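You operate a simulated robot arm through the tools that you are given. There is no shell and no other tool. Be economical: measure what you need, move in short steps, check, and stop when the job is done.

You are at the controls of a simulated robot arm. One attempt, no reset.

Task
Shut the gate, swap the stained liner for the yellow one, then lift the gate to 45 mm.
Fine: stained liner on the short shelf; the new one down in the chute rails; leave the red switch off.

The check looks at the end state, three seconds after you hand in, the way a careful person would. Anything else that was tipped, shoved, dropped, spilled or broken makes it a failure.

Robot
A 7-joint arm with a three-finger gripper on a trunk, on a base that drives. Base frame: it is fixed to the floor where the robot stands at the start and does not move with it; the origin is under the middle of the robot, x ahead of it, y to its left, z up; the surface under the hand at the start is at about z = 0.87. Readings come in m, rad, newtons and seconds.
With the tool pointing down near the work surface it reaches from about 0.14 to 0.88 m from the robot's upright axis, wherever it stands. Its first joint turns from -2.897 to 2.897 rad. Places, roughly: chute rails [0.5, 0.3, 0.8]; crisps on the near pan [1.1, -1.1, 0.9]; pan gate [0.7, 0, 1]; red switch [0.8, -1.2, 0.8]; short shelf [0.4, -0.4, 0.8]; yellow lever [0.8, -1.5, 0.8]. Payload 2.94 kg.
The TCP is the grasp point between the finger pads, 0.03 m short of the fingertips. In the tool frame z runs along the fingers and y along their closing line. The gripper opens to 0.132 m. The gripper's body begins 0.107 m behind the TCP.
Orientation is that of the tool frame in the base frame, as a unit quaternion [x, y, z, w]. With the fingers straight down and closing along the base's y, the tool's x points along the base's -x, its y along +y and its z along -z.

Tools
- The arm moves only by the tool apply_moves. Its argument "moves" is a list of rows, each an object of numbers (a shift or turn left out is 0, a gripper value left out holds the last): "tx", "ty", "tz": the shift along the tool's x, y, z in m; "rx", "ry", "rz": the turn, a rotation vector about the tool's x, y, z in rad. In form: [{"tx": .., "ty": .., "tz": .., "rx": .., "ry": .., "rz": ..}, ...]. A call has 1 to 20 rows; each row shifts and turns the commanded pose from where the row before left it, along the tool's axes as they then stand. "claw" is the gripper command, from -1 (shut) to 1 (fully open), values between in proportion, set as the call begins (left out, the last holds). Each row takes 0.2 s and may step no farther than 0.05 m and 0.15 rad from the row before; otherwise, or with a gripper value out of range, the whole call is refused. A pose out of reach is approached as far as the arm can. The call stops where the force on the tool passes 40 N (or 10 N more than at its start, if that is more) or the arm is blocked; 0.2 s more then pass. Each finger halts on what it meets, pressing with about 42 N; the grip force reading is that of the motor and also rises with nothing between the fingers. The clock runs only during rows and for 0.2 s after the last one: add rows that do not move to give the fingers time. It gives the time, the measured TCP pose, the force on the tool (base axes), the opening and the grip force at its end, in the units of the frame above (readings bear some noise), with the torque about the TCP (base axes, N m) and any sound that the robot's microphone picked up.
- Cameras (640 x 400 px; columns grow to the right, rows downward): "scene" is now at [0.0428, 0.1695, 1.7404]; the picture's right is [-0.30, -0.95, 0.00], its down [-0.75, 0.23, -0.62] and it looks along [0.59, -0.19, -0.78] (base axes); focal length 271 px, centre (320, 200). "wrist" rides on the gripper at [0.072, 0.003, -0.144] in the tool frame; the picture's right is [-0.04, 1.00, 0.00], its down [-0.88, -0.04, -0.48] and it looks along [-0.48, -0.02, 0.88] (tool axes); focal length 256 px, centre (320, 200). There is no depth. A picture from a camera that has moved, and an enlarged one, comes with that camera's place and axes in the base frame and with its lens.
- grab_frame(camera): a new picture of that camera. It takes no simulated time.
- move_column(by): slides the trunk up (or, below 0, down) by that many m; the arm and the scene camera ride with it, the base frame stays. It gives what a move gives, with no picture.
- roll_base(legs): drives the robot by 1 to 6 legs, each [ahead, left, turn to the left] in m, m and rad, along the robot's own axes; the way and the turn of a leg run together, so that a leg with both is an arc; at most 1.5 m and 3.142 rad a leg. The arm and the cameras ride along, it lands a little off, and it stops where it bumps. It gives what a move gives.
- aim_head(pan, tilt): turns the head with the scene camera to pan (to the left, within 2.496 rad either way) and tilt (down, from -0.506 to 1.204), counted from straight ahead of the robot. It gives what a move gives.
- close_up(camera, box): a new picture of the part [left, top, right, bottom] of that camera's present view, enlarged. It takes no simulated time.
- close_job(): hands the job in; it is judged then, once.

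Work in short steps. Places have to be worked out from the pictures, the camera data and where the tool is seen: move nearer, look again, correct. Check each grasp and each placing, and mend what went wrong. You have 120 turns and 98 pictures in all, those below and enlarged ones among them. Open the gripper and draw the arm clear of the work before you hand the job in, unless the task says otherwise; then end with one line.

The tools are called after "Request:" as a command line: name --argument value ..., lists and objects as JSON in quotes. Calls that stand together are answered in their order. apply_moves: Moves the arm, as the interface text tells. Its arguments: {"type":"object","properties":{"moves":{"type":"array"},"claw":{"type":"number"}},"required":["moves"]} The other tools are called the same way: move_column (by) slides the trunk up or down; roll_base (legs) drives the base; aim_head (pan, tilt) turns the head that bears the scene camera; grab_frame (camera) takes a picture; close_up (camera, box) takes an enlarged picture of a part of a camera's view; close_job () hands the job in.

At the start:

```text
clock: 0.0
eef_pos: [0.5241, -0.2688, 1.3026]
orientation: [0.0, 1.0, 0.001, 0.0]
ft_force: [-0.2, 0.8, -0.4]
torque: [0.01, -0.02, 0.0]
opening: 0.1318
grip_force: 0.2
trunk travel left (down, up): [-0.25, 0.29]
robot x, y, heading: [-0.004, 0.0028, -0.0]
head pan, tilt: [-0.304, 0.901]
```

scene: 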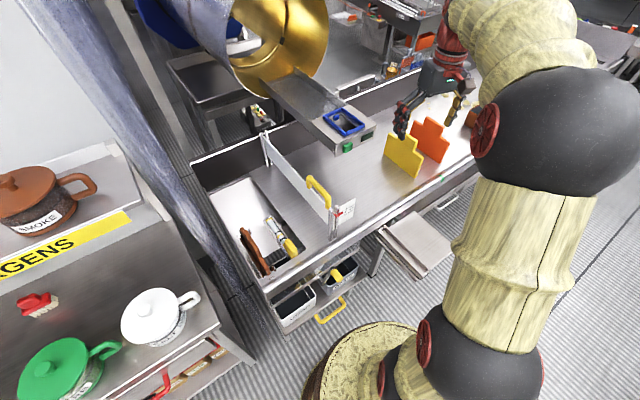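
wrist: 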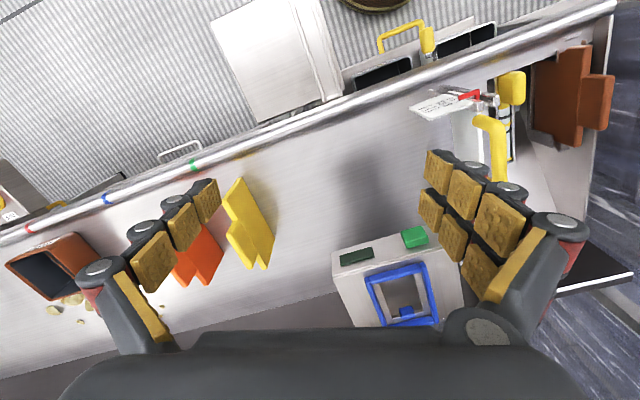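

The overview shows a gate with a yellow handle, a chute with a brown (stained?) liner, and yellow and orange liners standing on the table. I look closer at each.

Request:
close_up --camera "scene" --box '[180, 120, 370, 330]'

Request:
close_up --camera "scene" --box '[350, 60, 500, 280]'

Request:
close_up --camera "wrist" --box '[380, 0, 640, 300]'

```text
1.90 times, centred on (275, 225) of scene
camera zoom: at [0.0428, 0.1695, 1.7404], right [-0.3, -0.95, 0.0], down [-0.75, 0.23, -0.62], along [0.59, -0.19, -0.78], focal length 517 px, centre (406, 152)
```

zoom: 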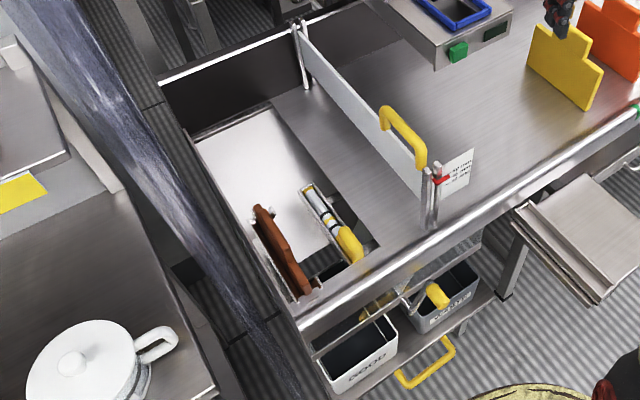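

```text
1.82 times, centred on (425, 170) of scene
camera zoom: at [0.0428, 0.1695, 1.7404], right [-0.3, -0.95, 0.0], down [-0.75, 0.23, -0.62], along [0.59, -0.19, -0.78], focal length 493 px, centre (129, 254)
```

zoom: 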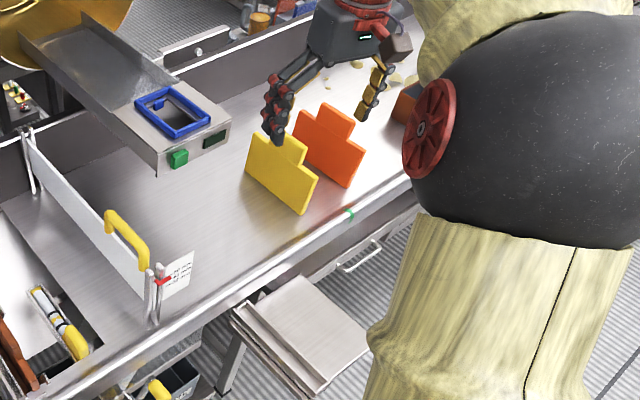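

```text
1.33 times, centred on (510, 150) of wrist
camera zoom: at [0.451, -0.2653, 1.4458], right [0.04, 1.0, 0.0], down [0.88, -0.04, 0.48], along [0.48, -0.02, -0.88], focal length 341 px, centre (67, 267)
```

zoom: 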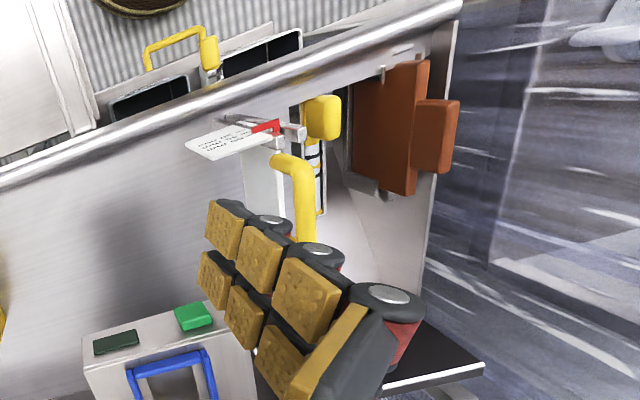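

I zoom further in on the card, gate posts and chute.

Request:
close_up --camera "scene" --box '[300, 170, 370, 250]'

Request:
close_up --camera "scene" --box '[220, 190, 310, 290]'

Request:
close_up --camera "wrist" --box '[400, 60, 540, 150]'

Request:
close_up --camera "scene" --box '[360, 110, 470, 290]'

```text
5.00 times, centred on (335, 210) of scene
camera zoom: at [0.0428, 0.1695, 1.7404], right [-0.3, -0.95, 0.0], down [-0.75, 0.23, -0.62], along [0.59, -0.19, -0.78], focal length 1357 px, centre (245, 150)
```

zoom: 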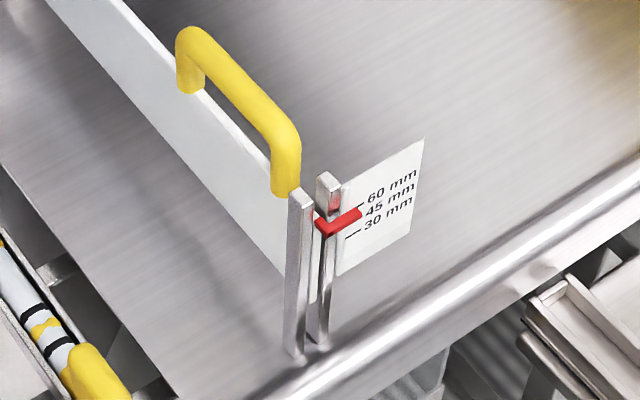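

```text
4.00 times, centred on (265, 240) of scene
camera zoom: at [0.0428, 0.1695, 1.7404], right [-0.3, -0.95, 0.0], down [-0.75, 0.23, -0.62], along [0.59, -0.19, -0.78], focal length 1085 px, centre (540, 40)
```

zoom: 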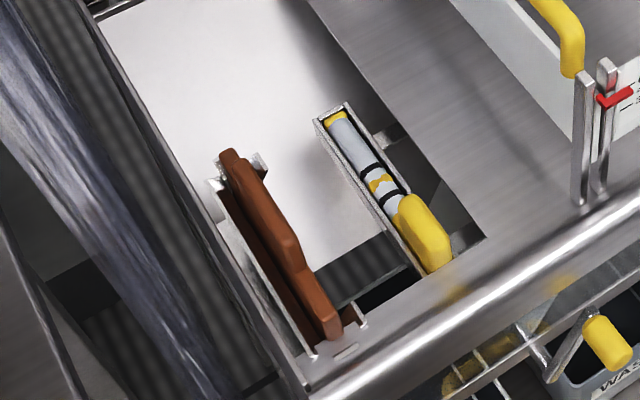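

```text
4.44 times, centred on (470, 105) of wrist
camera zoom: at [0.451, -0.2653, 1.4458], right [0.04, 1.0, 0.0], down [0.88, -0.04, 0.48], along [0.48, -0.02, -0.88], focal length 1138 px, centre (-347, 622)
```

zoom: 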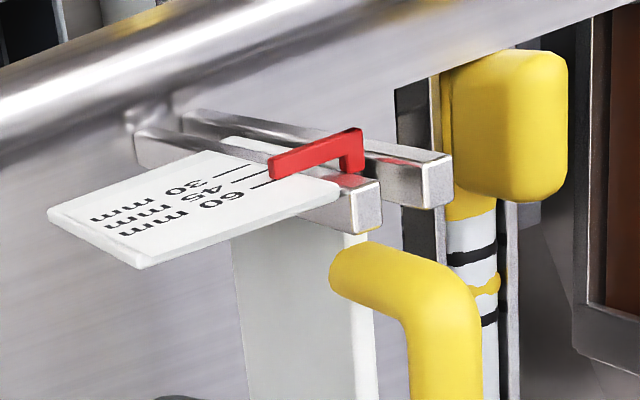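

```text
2.22 times, centred on (415, 200) of scene
camera zoom: at [0.0428, 0.1695, 1.7404], right [-0.3, -0.95, 0.0], down [-0.75, 0.23, -0.62], along [0.59, -0.19, -0.78], focal length 603 px, centre (109, 200)
```

zoom: 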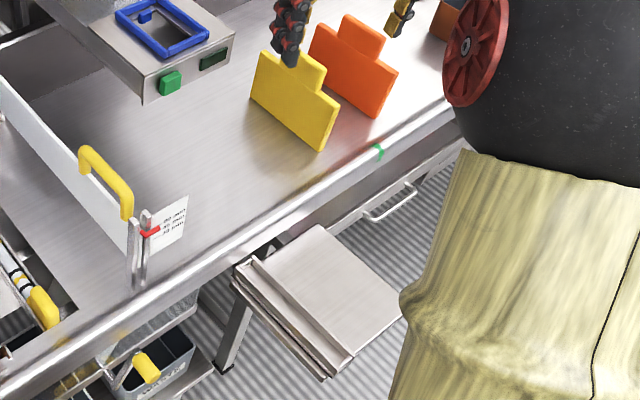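

The gate's raised (pointer about 60), its plane about 19° off base x; handle near (0.59, 0, 1.06). I move the hand above it, turned to match, and look.

Request:
apply_moves --moves '[{"ty": 0.045, "tx": -0.011}, {"ty": 0.045, "tx": -0.011}, {"ty": 0.045, "tx": -0.011}, {"ty": 0.045, "tx": -0.011}, {"ty": 0.045, "tx": -0.011}, {"ty": 0.042, "tx": -0.011}, {"rz": -0.112}, {"rz": -0.112}, {"rz": -0.111}, {}]' --claw 1

Request:
grab_frame --camera "wrist"

Request:
grab_frame --camera "scene"

```text
clock: 2.2
eef_pos: [0.5893, -0.0014, 1.3029]
orientation: [-0.167, 0.986, 0.0, 0.001]
ft_force: [-0.2, -0.4, 0.5]
torque: [0.0, 0.0, 0.03]
opening: 0.1319
grip_force: 0.1
trunk travel left (down, up): [-0.25, 0.29]
robot x, y, heading: [-0.0014, 0.0009, -0.001]
head pan, tilt: [-0.304, 0.901]
```

```text
88 pictures are left
camera wrist: at [0.5205, -0.0217, 1.4463], right [-0.29, 0.96, 0.0], down [0.84, 0.25, 0.48], along [0.46, 0.14, -0.88], focal length 256 px, centre (320, 200)
```

wrist: 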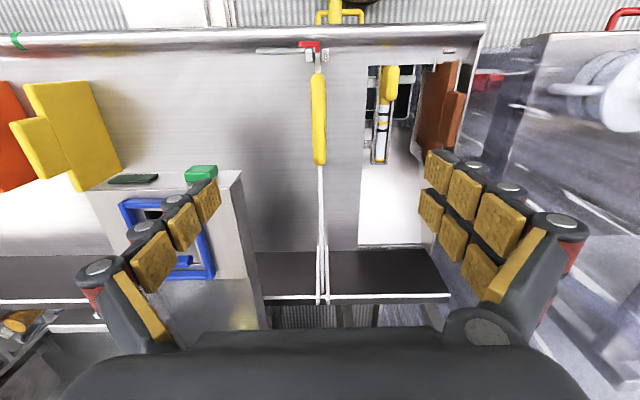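

```text
87 pictures are left
camera scene: at [0.0428, 0.1695, 1.7404], right [-0.3, -0.95, 0.0], down [-0.75, 0.23, -0.62], along [0.59, -0.19, -0.78], focal length 271 px, centre (320, 200)
```

scene: 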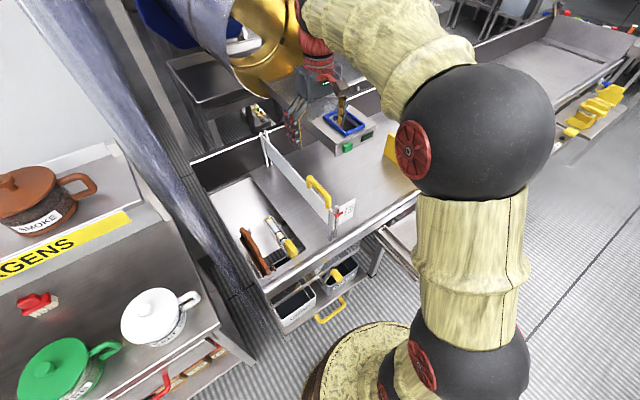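

Alignment with the gate is good and the handle is centred under the hand. I descend to just above it and check height.

Request:
apply_moves --moves '[{"tz": 0.04}, {"tz": 0.04}, {"tz": 0.04}, {"tz": 0.04}, {}]'

Request:
grab_frame --camera "wrist"

Request:
close_up --camera "scene" --box '[250, 120, 380, 250]'

```text
clock: 3.4
eef_pos: [0.5927, -0.0012, 1.1426]
orientation: [-0.166, 0.986, 0.0, -0.001]
ft_force: [-0.6, 0.3, -0.7]
torque: [-0.02, 0.02, -0.01]
opening: 0.1321
grip_force: 0.0
trunk travel left (down, up): [-0.25, 0.29]
robot x, y, heading: [-0.0041, 0.0007, 0.005]
head pan, tilt: [-0.304, 0.901]
```

```text
86 pictures are left
camera wrist: at [0.5237, -0.0219, 1.2863], right [-0.29, 0.96, 0.0], down [0.84, 0.25, 0.48], along [0.46, 0.14, -0.88], focal length 256 px, centre (320, 200)
```

wrist: 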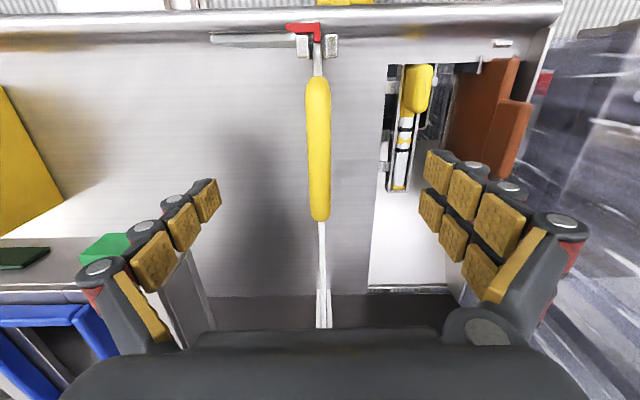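

```text
3.08 times, centred on (315, 185) of scene
camera zoom: at [0.0428, 0.1696, 1.7404], right [-0.3, -0.95, 0.0], down [-0.75, 0.23, -0.62], along [0.59, -0.19, -0.78], focal length 835 px, centre (335, 246)
```

zoom: 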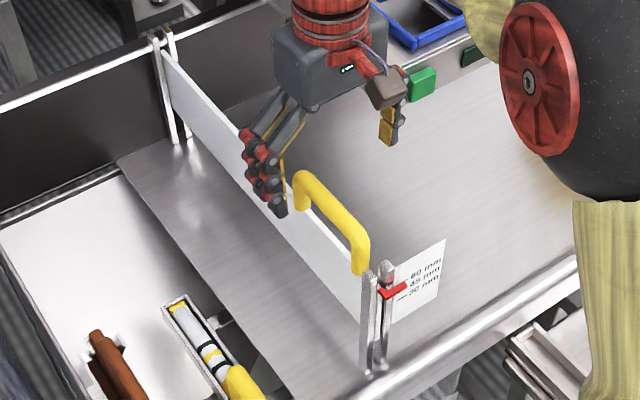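

Handle top is at about z 1.073, centred under the hand. I go down to it and close.

Request:
apply_moves --moves '[{"tz": 0.04}, {"tz": 0.042}, {}]'

Request:
apply_moves --moves '[{}, {}, {}, {}, {}, {}, {}, {}]' --claw -1

Request:
close_up --camera "scene" --box '[250, 120, 380, 250]'

Request:
grab_frame --camera "wrist"

```text
clock: 4.2
eef_pos: [0.5885, -0.0018, 1.0593]
orientation: [-0.166, 0.986, -0.001, 0.0]
ft_force: [-0.2, 0.2, -0.7]
torque: [0.01, 0.04, -0.01]
opening: 0.1321
grip_force: 0.0
trunk travel left (down, up): [-0.25, 0.29]
robot x, y, heading: [0.0021, 0.0031, -0.001]
head pan, tilt: [-0.304, 0.901]
```

```text
clock: 6.0
eef_pos: [0.5902, -0.0016, 1.0612]
orientation: [-0.167, 0.986, 0.0, -0.001]
ft_force: [2.0, -5.8, -1.6]
torque: [0.02, -0.02, -0.39]
opening: 0.0186
grip_force: 15.6
trunk travel left (down, up): [-0.25, 0.29]
robot x, y, heading: [0.0014, -0.0023, -0.002]
head pan, tilt: [-0.304, 0.901]
```

```text
3.08 times, centred on (315, 185) of scene
camera zoom: at [0.0434, 0.169, 1.7404], right [-0.3, -0.95, 0.0], down [-0.75, 0.23, -0.62], along [0.59, -0.19, -0.78], focal length 835 px, centre (335, 246)
```

zoom: 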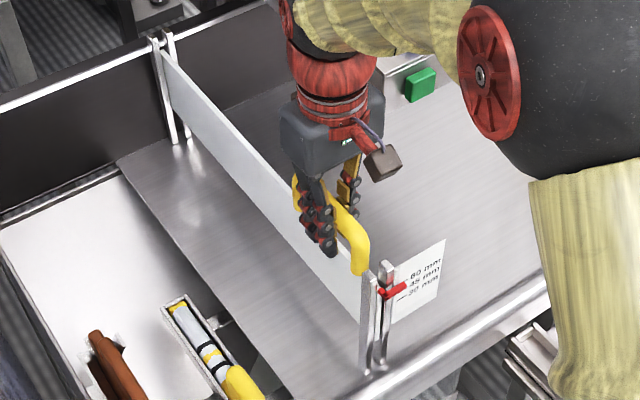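

```text
83 pictures are left
camera wrist: at [0.5213, -0.0229, 1.2037], right [-0.29, 0.96, 0.0], down [0.84, 0.25, 0.48], along [0.46, 0.14, -0.88], focal length 256 px, centre (320, 200)
```

wrist: 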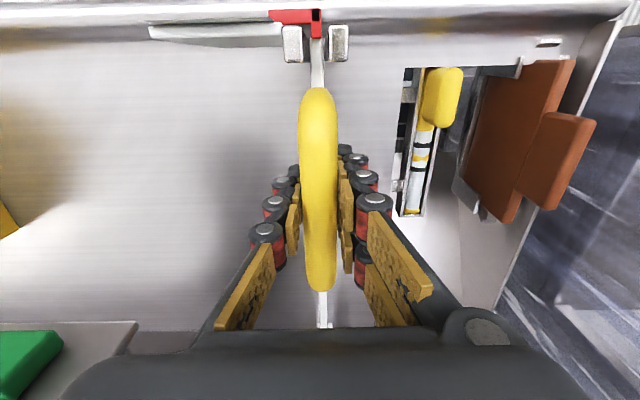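

The bar is gripped (opening 18.6 mm). I push the gate down in small steps until it bottoms.

Request:
apply_moves --moves '[{"tz": 0.01}, {"tz": 0.01}, {"tz": 0.01}, {"tz": 0.01}, {}]'

Request:
close_up --camera "scene" --box '[290, 160, 380, 250]'

```text
clock: 7.2
eef_pos: [0.5896, -0.0019, 1.0197]
orientation: [-0.167, 0.986, 0.0, 0.0]
ft_force: [12.8, 5.0, -1.0]
torque: [0.02, -0.37, -0.84]
opening: 0.0181
grip_force: 40.6
trunk travel left (down, up): [-0.25, 0.29]
robot x, y, heading: [-0.001, 0.0002, -0.005]
head pan, tilt: [-0.304, 0.901]
```

```text
4.44 times, centred on (335, 205) of scene
camera zoom: at [0.0444, 0.1703, 1.7403], right [-0.3, -0.95, 0.0], down [-0.75, 0.23, -0.62], along [0.59, -0.19, -0.78], focal length 1206 px, centre (253, 178)
```

zoom: 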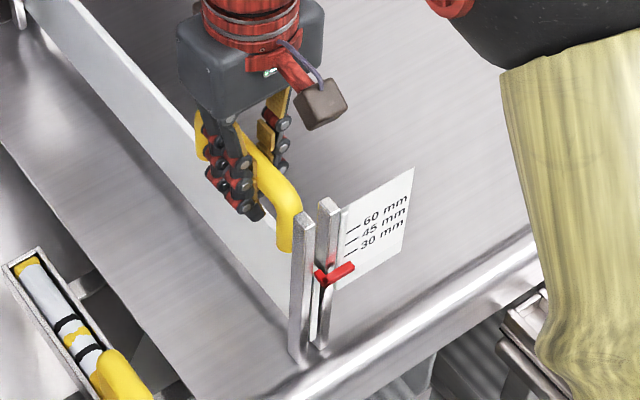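

The gate moved with the hand. I continue down gently.

Request:
apply_moves --moves '[{"tz": 0.006}, {"tz": 0.006}, {"tz": 0.006}, {"tz": 0.006}, {"tz": 0.006}, {}]'

Request:
close_up --camera "scene" --box '[290, 160, 380, 250]'

```text
clock: 8.5
eef_pos: [0.5891, -0.0013, 0.9957]
orientation: [-0.166, 0.986, -0.001, 0.002]
ft_force: [-7.3, 2.1, 15.1]
torque: [-0.25, 1.14, -0.64]
opening: 0.0178
grip_force: 40.4
trunk travel left (down, up): [-0.25, 0.29]
robot x, y, heading: [-0.0029, 0.0018, -0.001]
head pan, tilt: [-0.304, 0.901]
stopped in row 6: the force on the tool passed its limit at 41 N (the readings are from after the stop); the commanded pose is now the measured one
```

```text
4.44 times, centred on (335, 205) of scene
camera zoom: at [0.0408, 0.17, 1.7403], right [-0.3, -0.95, 0.0], down [-0.75, 0.23, -0.62], along [0.59, -0.19, -0.78], focal length 1206 px, centre (253, 178)
```

zoom: 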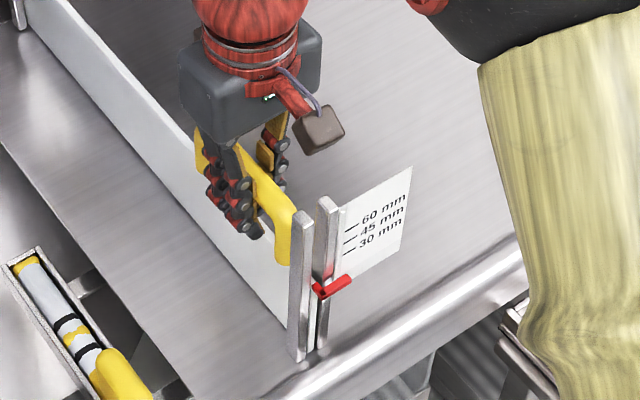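

The gate bottomed out: closed handle height corresponds to TCP z ≈ 0.996. I release, rise, and move toward the chute to see the liner.

Request:
apply_moves --moves '[{}, {}, {}, {}, {}, {}, {"tz": -0.04}, {"tz": -0.05}, {"tz": -0.05}, {"tz": -0.05}, {"tz": -0.05}, {"ty": 0.05}, {"ty": 0.05}, {"ty": 0.05}, {"ty": 0.03}, {}]' --claw 0.3

Request:
grab_frame --camera "wrist"

Request:
close_up --camera "scene" --box '[220, 130, 380, 290]'

```text
clock: 11.9
eef_pos: [0.5296, 0.1698, 1.2333]
orientation: [-0.167, 0.986, -0.001, 0.002]
ft_force: [-0.1, 0.3, 0.4]
torque: [-0.02, 0.01, -0.01]
opening: 0.0857
grip_force: 0.0
trunk travel left (down, up): [-0.25, 0.29]
robot x, y, heading: [-0.0023, 0.0016, -0.003]
head pan, tilt: [-0.304, 0.901]
```

```text
80 pictures are left
camera wrist: at [0.4598, 0.1483, 1.3765], right [-0.29, 0.96, 0.0], down [0.84, 0.25, 0.48], along [0.46, 0.14, -0.88], focal length 256 px, centre (320, 200)
```

wrist: 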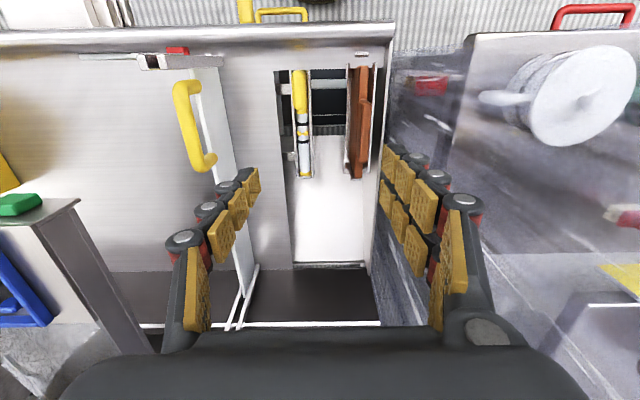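

```text
2.50 times, centred on (300, 210) of scene
camera zoom: at [0.0428, 0.1696, 1.7404], right [-0.3, -0.95, 0.0], down [-0.75, 0.23, -0.62], along [0.59, -0.19, -0.78], focal length 678 px, centre (370, 175)
```

zoom: 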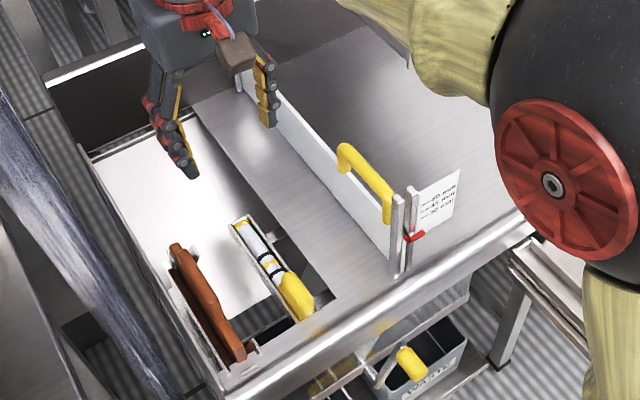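

I look closely at the rails/liner and confirm the gate stayed shut.

Request:
close_up --camera "wrist" --box '[260, 40, 400, 200]'

Request:
close_up --camera "scene" --box '[290, 160, 380, 250]'

Request:
close_up --camera "scene" --box '[230, 210, 300, 280]'

```text
2.50 times, centred on (330, 120) of wrist
camera zoom: at [0.4598, 0.1483, 1.3765], right [-0.29, 0.96, 0.0], down [0.84, 0.25, 0.48], along [0.46, 0.14, -0.88], focal length 640 px, centre (295, 400)
```

zoom: 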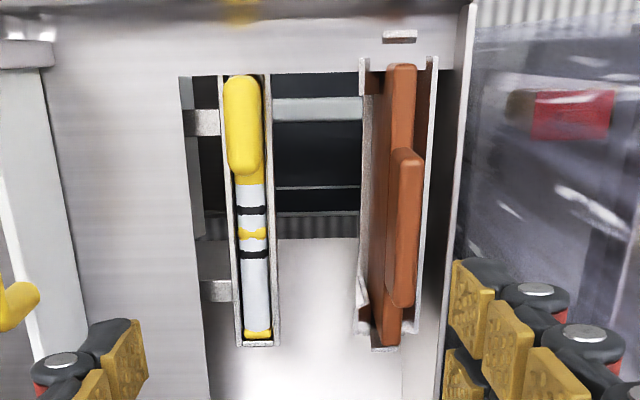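

```text
4.44 times, centred on (335, 205) of scene
camera zoom: at [0.0428, 0.1696, 1.7404], right [-0.3, -0.95, 0.0], down [-0.75, 0.23, -0.62], along [0.59, -0.19, -0.78], focal length 1206 px, centre (253, 178)
```

zoom: 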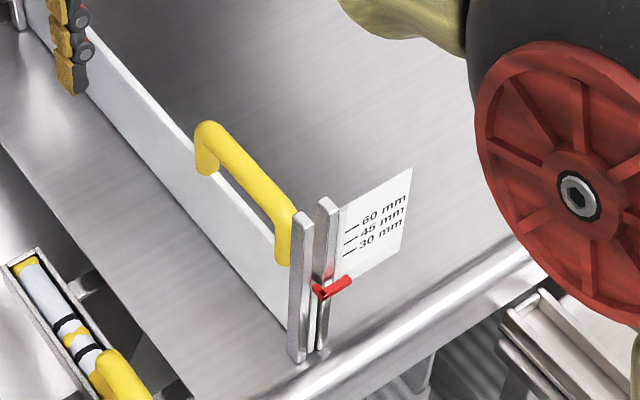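

```text
5.71 times, centred on (265, 245) of scene
camera zoom: at [0.0428, 0.1696, 1.7404], right [-0.3, -0.95, 0.0], down [-0.75, 0.23, -0.62], along [0.59, -0.19, -0.78], focal length 1551 px, centre (634, -57)
```

zoom: 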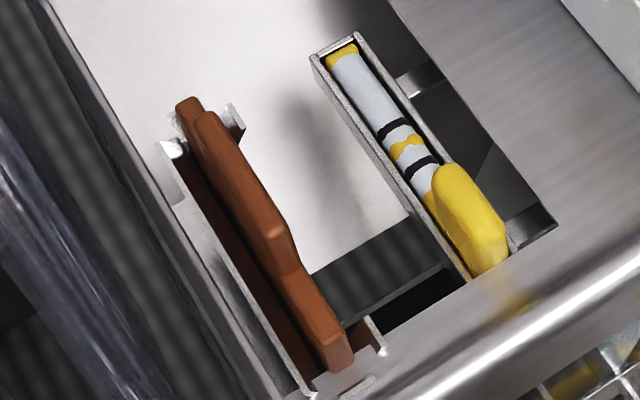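

Gate stays shut. Triangulating, the stained liner's tab top is at z≈0.958, from (0.493,0.229) to (0.586,0.261). I narrow the gripper, move over it, and check.

Request:
apply_moves --moves '[{"ty": 0.035, "tx": -0.017}, {"ty": 0.0325, "tx": -0.017}, {"tz": 0.04}, {"tz": 0.04}, {"tz": 0.04}, {"tz": 0.04}, {}]' --claw -0.24

Request:
grab_frame --camera "wrist"

Request:
close_up --camera "scene" --box '[200, 150, 330, 290]'

```text
clock: 13.5
eef_pos: [0.5397, 0.2476, 1.0718]
orientation: [-0.167, 0.986, -0.001, 0.002]
ft_force: [0.4, 0.0, 0.2]
torque: [-0.03, 0.02, 0.01]
opening: 0.0503
grip_force: 0.0
trunk travel left (down, up): [-0.25, 0.29]
robot x, y, heading: [-0.0001, -0.0016, 0.0]
head pan, tilt: [-0.304, 0.901]
```

```text
75 pictures are left
camera wrist: at [0.4707, 0.2252, 1.2149], right [-0.29, 0.96, 0.0], down [0.84, 0.25, 0.48], along [0.46, 0.14, -0.88], focal length 256 px, centre (320, 200)
```

wrist: 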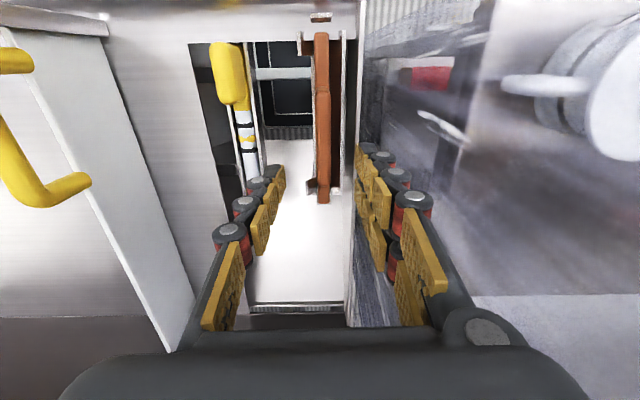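

```text
2.86 times, centred on (265, 220) of scene
camera zoom: at [0.0428, 0.1699, 1.7404], right [-0.3, -0.95, 0.0], down [-0.75, 0.23, -0.62], along [0.59, -0.19, -0.78], focal length 775 px, centre (477, 143)
```

zoom: 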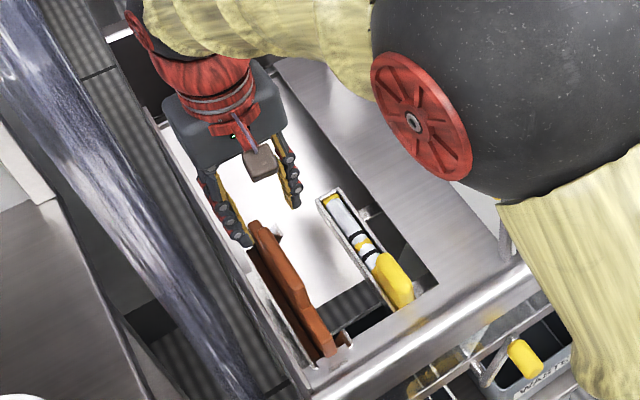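

The hand is centred on the liner laterally; I zoom to confirm the tab's extent along the plate.

Request:
close_up --camera "wrist" --box '[240, 10, 400, 230]'

```text
1.82 times, centred on (320, 120) of wrist
camera zoom: at [0.4707, 0.2252, 1.2149], right [-0.29, 0.96, 0.0], down [0.84, 0.25, 0.48], along [0.46, 0.14, -0.88], focal length 465 px, centre (320, 346)
```

zoom: 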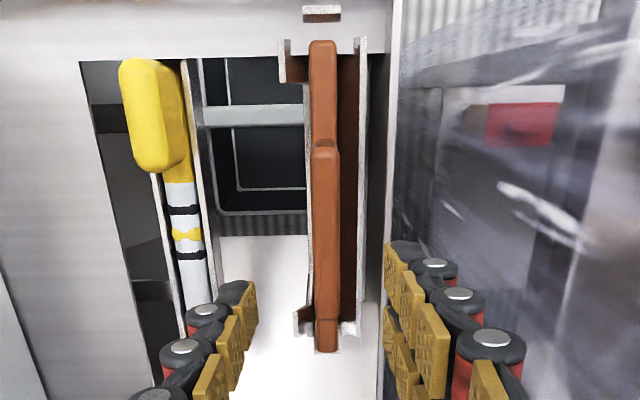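

The tab spans s 0.543–0.640, matching the hand; shift 3 mm and descend to TCP z≈0.937.

Request:
apply_moves --moves '[{"ty": 0.003, "tz": 0.035}, {"tz": 0.035}, {"tz": 0.035}, {"tz": 0.03}, {}]'

Request:
grab_frame --camera "wrist"

Request:
close_up --camera "scene" --box '[200, 150, 330, 290]'

```text
clock: 14.7
eef_pos: [0.5384, 0.2477, 0.9374]
orientation: [-0.167, 0.986, -0.001, 0.001]
ft_force: [0.7, -0.3, -0.1]
torque: [0.01, 0.01, 0.02]
opening: 0.0503
grip_force: 0.0
trunk travel left (down, up): [-0.25, 0.29]
robot x, y, heading: [0.0006, -0.0012, -0.001]
head pan, tilt: [-0.304, 0.901]
```

```text
72 pictures are left
camera wrist: at [0.4688, 0.2259, 1.0811], right [-0.29, 0.96, 0.0], down [0.84, 0.25, 0.48], along [0.46, 0.14, -0.88], focal length 256 px, centre (320, 200)
```

wrist: 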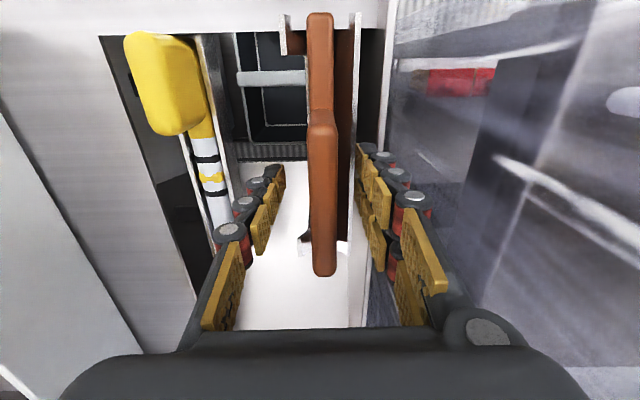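

```text
2.86 times, centred on (265, 220) of scene
camera zoom: at [0.0428, 0.1698, 1.7404], right [-0.3, -0.95, 0.0], down [-0.75, 0.23, -0.62], along [0.59, -0.19, -0.78], focal length 775 px, centre (477, 143)
```

zoom: 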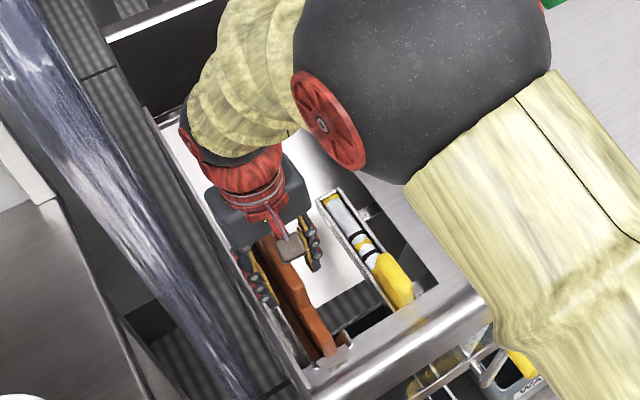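

I need to check that the right-hand rail wall isn't between finger and liner; zoom in.

Request:
close_up --camera "wrist" --box '[230, 100, 430, 340]'

Request:
close_up --camera "scene" --box '[225, 215, 295, 290]'

```text
1.67 times, centred on (330, 220) of wrist
camera zoom: at [0.4688, 0.2259, 1.0811], right [-0.29, 0.96, 0.0], down [0.84, 0.25, 0.48], along [0.46, 0.14, -0.88], focal length 427 px, centre (303, 167)
```

zoom: 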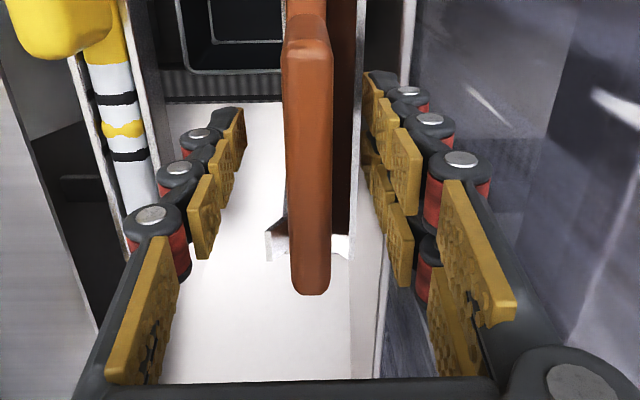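

```text
5.33 times, centred on (260, 252) of scene
camera zoom: at [0.0428, 0.1698, 1.7404], right [-0.3, -0.95, 0.0], down [-0.75, 0.23, -0.62], along [0.59, -0.19, -0.78], focal length 1447 px, centre (640, -80)
```

zoom: 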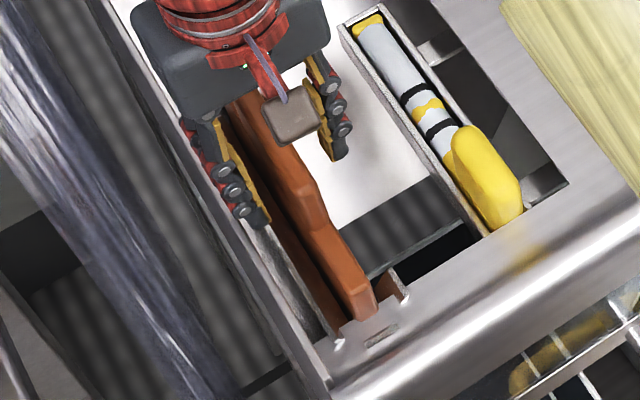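

Rail wall top is about z 0.888; tips at 0.907. I raise 6 mm for margin and close on the tab.

Request:
apply_moves --moves '[{"tz": -0.006}, {}, {}]'

Request:
apply_moves --moves '[{}, {}, {}, {}, {}]' --claw -1

Request:
grab_frame --camera "wrist"

```text
clock: 15.5
eef_pos: [0.5388, 0.2463, 0.9437]
orientation: [-0.166, 0.986, -0.001, 0.003]
ft_force: [0.5, -0.7, 0.6]
torque: [0.0, -0.02, 0.0]
opening: 0.0501
grip_force: 0.0
trunk travel left (down, up): [-0.25, 0.29]
robot x, y, heading: [0.0019, -0.0017, 0.001]
head pan, tilt: [-0.304, 0.901]
```

```text
clock: 16.7
eef_pos: [0.54, 0.2467, 0.9436]
orientation: [-0.167, 0.986, -0.001, 0.003]
ft_force: [-1.0, 2.2, 0.0]
torque: [0.15, 0.02, -0.24]
opening: 0.0158
grip_force: 41.7
trunk travel left (down, up): [-0.25, 0.29]
robot x, y, heading: [-0.002, -0.0003, 0.001]
head pan, tilt: [-0.304, 0.901]
```

```text
68 pictures are left
camera wrist: at [0.4697, 0.2258, 1.0873], right [-0.29, 0.96, 0.0], down [0.84, 0.25, 0.48], along [0.46, 0.14, -0.88], focal length 256 px, centre (320, 200)
```

wrist: 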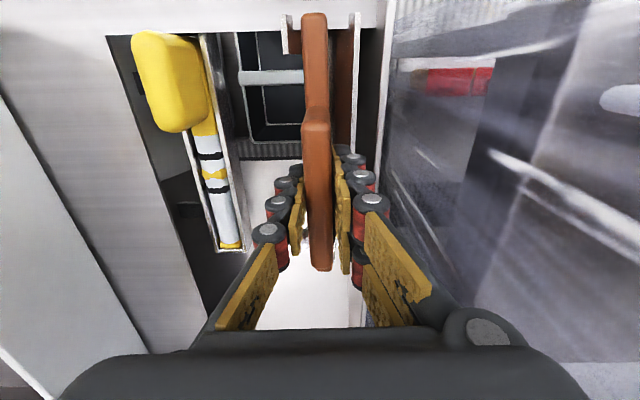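

Gripped (15.8 mm tab). Lift straight up, slowly at first.

Request:
apply_moves --moves '[{"tz": -0.015}, {"tz": -0.015}, {"tz": -0.03}, {"tz": -0.03}, {"tz": -0.04}, {"tz": -0.04}, {"tz": -0.05}, {"tz": -0.05}, {}]'

Request:
grab_frame --camera "scene"

Request:
grab_frame --camera "wrist"

```text
clock: 18.7
eef_pos: [0.5379, 0.2481, 1.2101]
orientation: [-0.166, 0.986, -0.001, 0.002]
ft_force: [0.1, -0.3, -2.6]
torque: [0.0, 0.01, -0.01]
opening: 0.0157
grip_force: 41.4
trunk travel left (down, up): [-0.25, 0.29]
robot x, y, heading: [-0.0009, 0.0011, -0.001]
head pan, tilt: [-0.304, 0.901]
```

```text
67 pictures are left
camera scene: at [0.0431, 0.1699, 1.7403], right [-0.3, -0.95, 0.0], down [-0.75, 0.23, -0.62], along [0.59, -0.19, -0.78], focal length 271 px, centre (320, 200)
```

scene: 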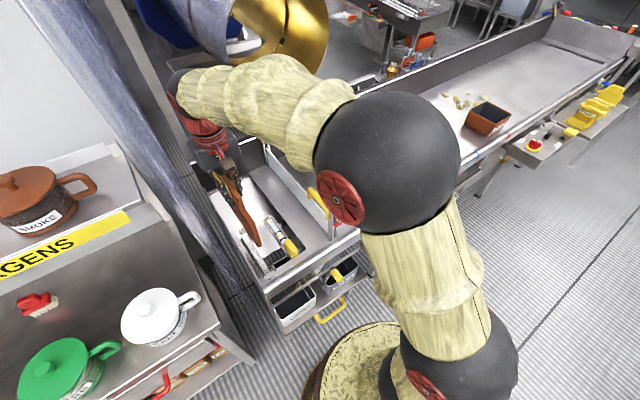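

```text
66 pictures are left
camera wrist: at [0.4688, 0.2271, 1.3548], right [-0.29, 0.96, 0.0], down [0.84, 0.25, 0.48], along [0.46, 0.14, -0.88], focal length 256 px, centre (320, 200)
```

wrist: 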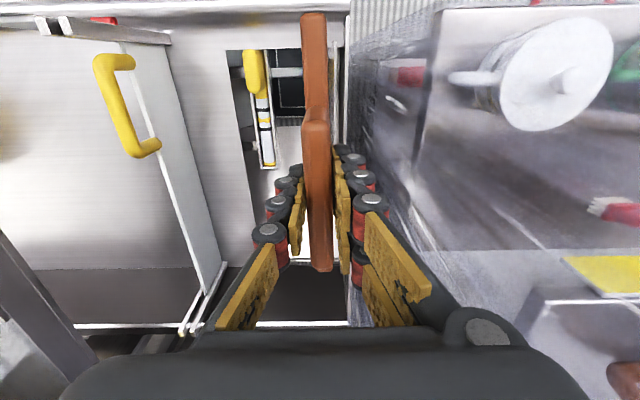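

It came out cleanly. I zoom to measure the liner's size and check the stained face.

Request:
close_up --camera "scene" --box '[190, 120, 310, 290]'

```text
2.35 times, centred on (250, 205) of scene
camera zoom: at [0.0431, 0.1699, 1.7403], right [-0.3, -0.95, 0.0], down [-0.75, 0.23, -0.62], along [0.59, -0.19, -0.78], focal length 638 px, centre (485, 188)
```

zoom: 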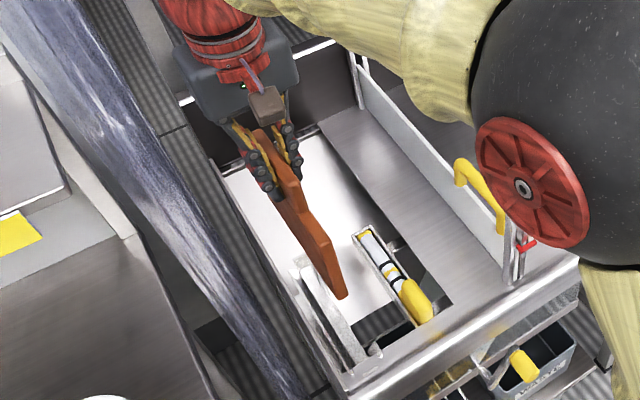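

The liner is ~0.21 wide, its bottom ~0.135 below TCP. I draw back toward the robot and then swing above the short shelf at safe height.

Request:
apply_moves --moves '[{"tz": -0.04}, {"tx": 0.045}, {"tx": 0.045}, {"tx": 0.045}, {"tx": 0.045}, {"tx": 0.045}, {"ty": -0.045}, {"ty": -0.045}, {"ty": -0.045}, {"ty": -0.045}, {"ty": -0.045}, {"ty": -0.045}, {}]'

Request:
grab_frame --camera "scene"

Request:
grab_frame --camera "wrist"

```text
clock: 21.5
eef_pos: [0.4149, -0.0854, 1.2564]
orientation: [-0.167, 0.986, 0.0, 0.002]
ft_force: [0.1, -1.3, -2.8]
torque: [0.01, 0.01, -0.01]
opening: 0.0154
grip_force: 41.1
trunk travel left (down, up): [-0.25, 0.29]
robot x, y, heading: [-0.0022, -0.0004, -0.002]
head pan, tilt: [-0.304, 0.901]
```

```text
64 pictures are left
camera scene: at [0.0427, 0.1695, 1.7404], right [-0.3, -0.95, 0.0], down [-0.75, 0.23, -0.62], along [0.59, -0.19, -0.78], focal length 271 px, centre (320, 200)
```

scene: 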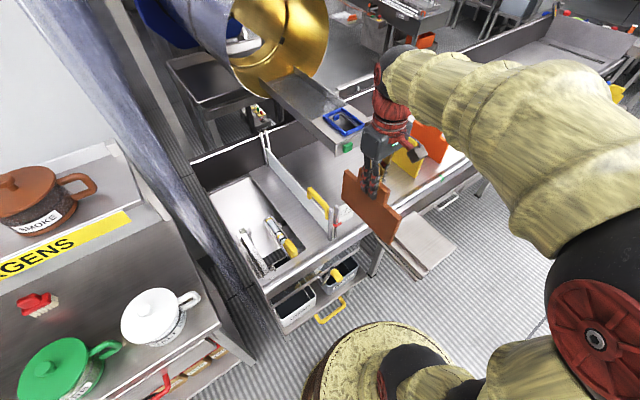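

```text
63 pictures are left
camera wrist: at [0.3458, -0.1068, 1.4], right [-0.29, 0.96, 0.0], down [0.84, 0.25, 0.48], along [0.46, 0.14, -0.88], focal length 256 px, centre (320, 200)
```

wrist: 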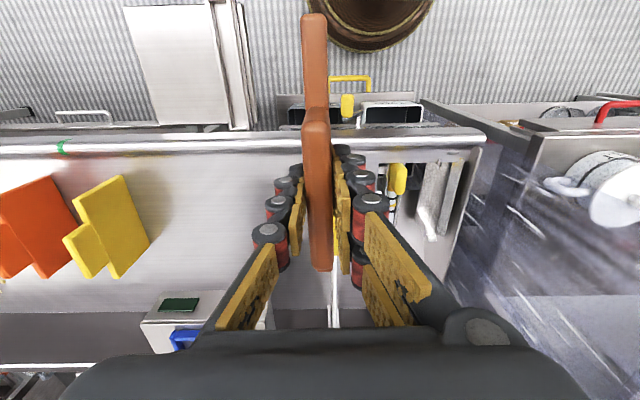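

Good views of the shelf; zoom on it and on the rails.

Request:
close_up --camera "wrist" --box '[110, 0, 270, 150]'

Request:
close_up --camera "scene" --box '[340, 150, 480, 290]'

Request:
close_up --camera "scene" --box '[225, 200, 305, 280]'

Request:
close_up --camera "wrist" --box '[360, 130, 500, 260]'

```text
2.67 times, centred on (190, 75) of wrist
camera zoom: at [0.3458, -0.1068, 1.4], right [-0.29, 0.96, 0.0], down [0.84, 0.25, 0.48], along [0.46, 0.14, -0.88], focal length 683 px, centre (667, 533)
```

zoom: 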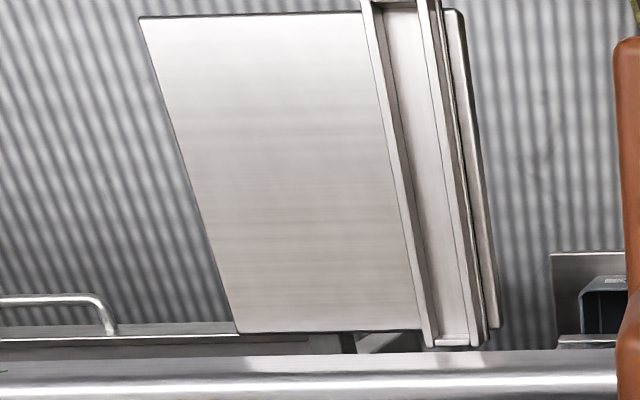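

```text
2.86 times, centred on (410, 220) of scene
camera zoom: at [0.0427, 0.1695, 1.7404], right [-0.3, -0.95, 0.0], down [-0.75, 0.23, -0.62], along [0.59, -0.19, -0.78], focal length 775 px, centre (63, 143)
```

zoom: 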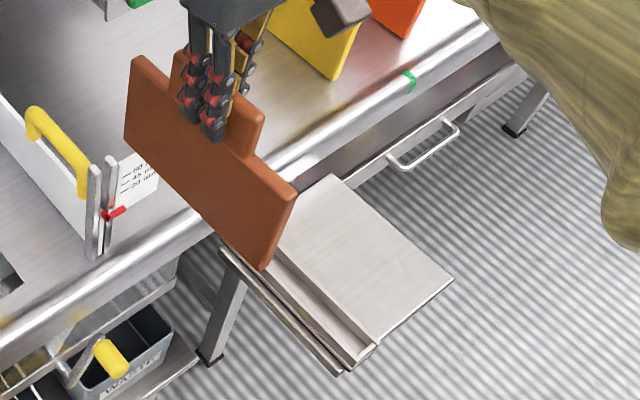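

```text
5.00 times, centred on (265, 240) of scene
camera zoom: at [0.0427, 0.1695, 1.7404], right [-0.3, -0.95, 0.0], down [-0.75, 0.23, -0.62], along [0.59, -0.19, -0.78], focal length 1357 px, centre (595, 0)
```

zoom: 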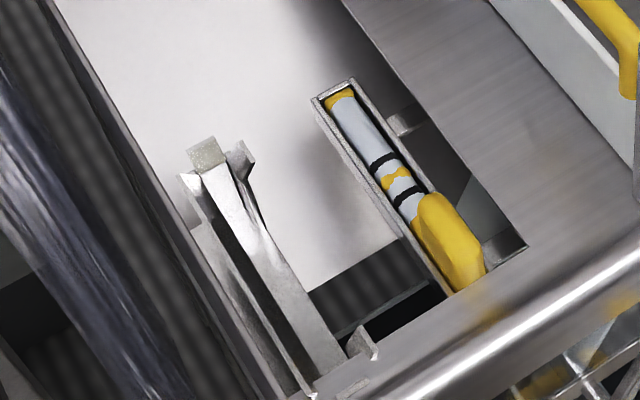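

```text
3.08 times, centred on (430, 195) of wrist
camera zoom: at [0.3458, -0.1068, 1.4], right [-0.29, 0.96, 0.0], down [0.84, 0.25, 0.48], along [0.46, 0.14, -0.88], focal length 788 px, centre (-18, 215)
```

zoom: 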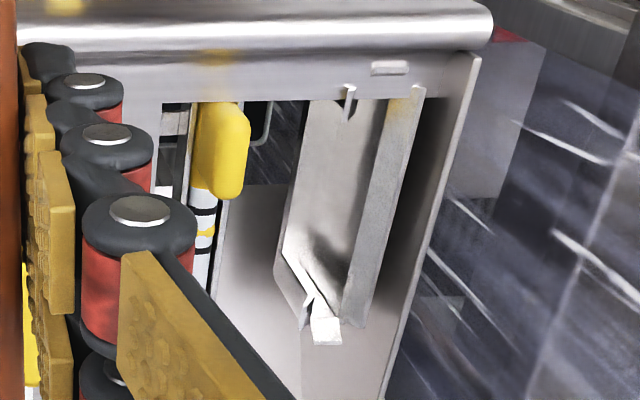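

Shelf flat part: s 0.187–0.407, n −0.597…−0.437, z ≈0.785; liner bottom ~0.15 below TCP. I move over its centre.

Request:
apply_moves --moves '[{"ty": -0.043, "tx": 0.0102}, {"ty": -0.043, "tx": 0.0102}, {"ty": -0.043, "tx": 0.0102}, {"ty": -0.043, "tx": 0.0102}, {"ty": -0.043, "tx": 0.0102}, {"ty": -0.043, "tx": 0.0102}, {"ty": -0.04, "tx": 0.0102}, {"tz": 0.04}, {"tz": 0.04}, {"tz": 0.04}, {"tz": 0.04}, {"tz": 0.04}, {"tz": 0.04}, {}]'

Request:
grab_frame --camera "wrist"

Request:
grab_frame --camera "scene"

```text
clock: 24.5
eef_pos: [0.4461, -0.3866, 1.0128]
orientation: [-0.168, 0.986, -0.001, 0.002]
ft_force: [-0.6, -0.8, -2.3]
torque: [-0.03, 0.04, 0.0]
opening: 0.0154
grip_force: 41.2
trunk travel left (down, up): [-0.25, 0.29]
robot x, y, heading: [0.0003, -0.0012, 0.005]
head pan, tilt: [-0.304, 0.901]
```

```text
58 pictures are left
camera wrist: at [0.3769, -0.4073, 1.1558], right [-0.29, 0.96, 0.0], down [0.84, 0.25, 0.48], along [0.46, 0.14, -0.88], focal length 256 px, centre (320, 200)
```

wrist: 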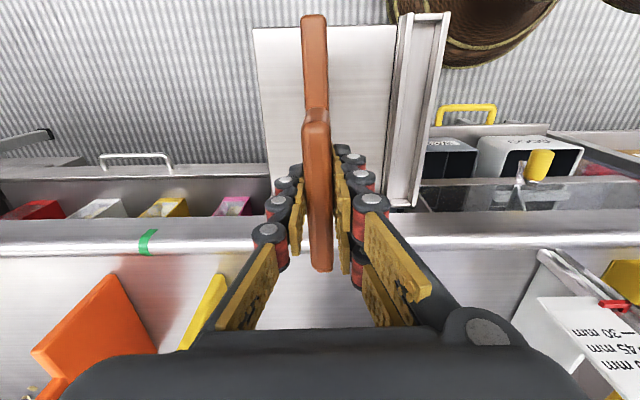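

```text
57 pictures are left
camera scene: at [0.043, 0.169, 1.7405], right [-0.3, -0.95, 0.0], down [-0.75, 0.23, -0.62], along [0.59, -0.19, -0.78], focal length 271 px, centre (320, 200)
```

scene: 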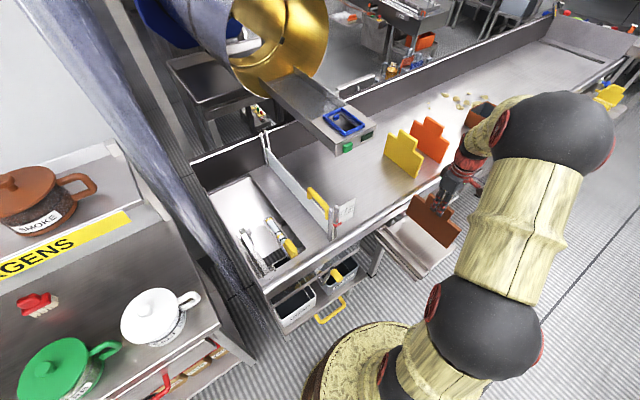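

Well centred over the flat plate, clear of the table rail. Lower to just above contact.

Request:
apply_moves --moves '[{"tz": 0.03}, {"tz": 0.02}, {"tz": 0.01}, {}]'

Request:
close_up --camera "scene" --box '[370, 150, 490, 290]'

Request:
grab_frame --camera "wrist"

```text
clock: 25.5
eef_pos: [0.4456, -0.3875, 0.9527]
orientation: [-0.167, 0.986, -0.001, 0.002]
ft_force: [-0.6, -0.3, 2.7]
torque: [-0.27, 0.52, -0.01]
opening: 0.0154
grip_force: 41.4
trunk travel left (down, up): [-0.25, 0.29]
robot x, y, heading: [0.0012, -0.0016, 0.001]
head pan, tilt: [-0.304, 0.901]
```

```text
2.86 times, centred on (430, 220) of scene
camera zoom: at [0.0426, 0.1694, 1.7405], right [-0.3, -0.95, 0.0], down [-0.75, 0.23, -0.62], along [0.59, -0.19, -0.78], focal length 775 px, centre (6, 143)
```

zoom: 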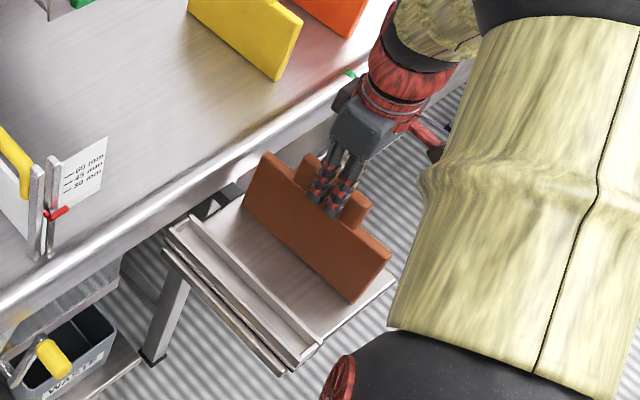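

```text
55 pictures are left
camera wrist: at [0.3764, -0.409, 1.097], right [-0.29, 0.96, 0.0], down [0.84, 0.25, 0.48], along [0.46, 0.14, -0.88], focal length 256 px, centre (320, 200)
```

wrist: 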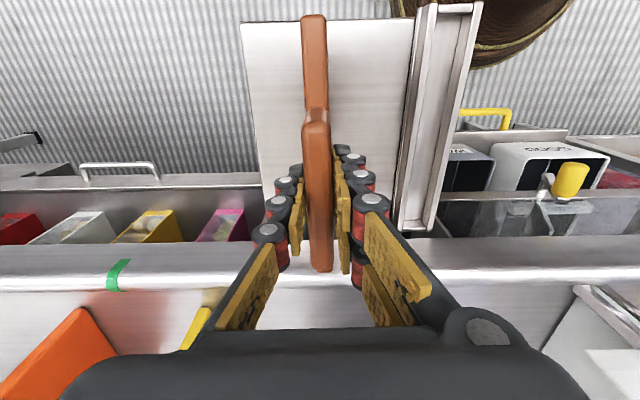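

Contact has begun at the near corner (force +2.7 N). I press another 1.5 mm so that it settles flat.

Request:
apply_moves --moves '[{"tz": 0.0015}, {}]'

```text
clock: 26.1
eef_pos: [0.4458, -0.3873, 0.9542]
orientation: [-0.166, 0.986, -0.002, 0.003]
ft_force: [-1.1, -0.5, 13.1]
torque: [-0.37, 0.98, 0.03]
opening: 0.0155
grip_force: 41.5
trunk travel left (down, up): [-0.25, 0.29]
robot x, y, heading: [-0.0005, -0.0025, -0.001]
head pan, tilt: [-0.304, 0.901]
```

Contact is balanced across the thickness. Release slowly and check.

Request:
apply_moves --moves '[{}, {}, {}, {}]' --claw -0.3

Request:
grab_frame --camera "wrist"

```text
clock: 27.1
eef_pos: [0.4461, -0.3874, 0.9517]
orientation: [-0.167, 0.986, -0.001, 0.002]
ft_force: [0.1, -0.5, -0.2]
torque: [0.01, 0.0, 0.0]
opening: 0.0464
grip_force: 0.1
trunk travel left (down, up): [-0.25, 0.29]
robot x, y, heading: [0.0018, -0.0022, -0.001]
head pan, tilt: [-0.304, 0.901]
```

```text
54 pictures are left
camera wrist: at [0.3762, -0.4085, 1.0956], right [-0.29, 0.96, 0.0], down [0.84, 0.25, 0.48], along [0.46, 0.14, -0.88], focal length 256 px, centre (320, 200)
```

wrist: 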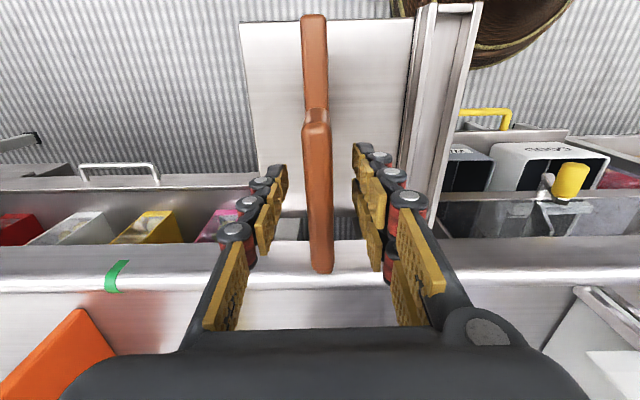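

It stands upright, free of the fingers. I rise straight up and move toward the yellow liner.

Request:
apply_moves --moves '[{"tz": -0.02}, {"tz": -0.04}, {"tz": -0.05}, {"tz": -0.05}, {"tz": -0.05}, {"tz": -0.05}, {"tz": -0.04}, {}]'

Request:
grab_frame --camera "wrist"

Request:
close_up --camera "scene" --box '[350, 90, 500, 280]'

```text
clock: 28.9
eef_pos: [0.4447, -0.3886, 1.2522]
orientation: [-0.167, 0.986, -0.001, 0.001]
ft_force: [-0.1, 0.6, -0.4]
torque: [0.01, -0.02, 0.0]
opening: 0.0462
grip_force: 0.1
trunk travel left (down, up): [-0.25, 0.29]
robot x, y, heading: [-0.0004, 0.001, 0.003]
head pan, tilt: [-0.304, 0.901]
```

```text
53 pictures are left
camera wrist: at [0.3751, -0.4108, 1.395], right [-0.29, 0.96, 0.0], down [0.84, 0.25, 0.48], along [0.46, 0.14, -0.88], focal length 256 px, centre (320, 200)
```

wrist: 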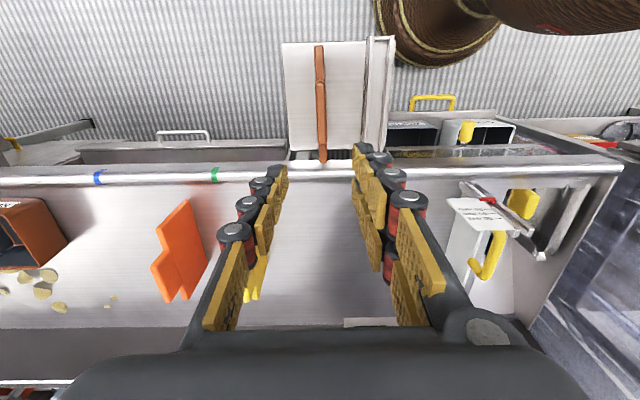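

```text
2.11 times, centred on (425, 185) of scene
camera zoom: at [0.0426, 0.1694, 1.7404], right [-0.3, -0.95, 0.0], down [-0.75, 0.23, -0.62], along [0.59, -0.19, -0.78], focal length 571 px, centre (99, 232)
```

zoom: 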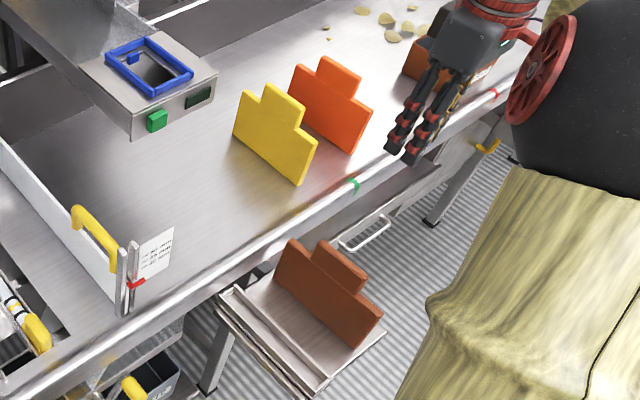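

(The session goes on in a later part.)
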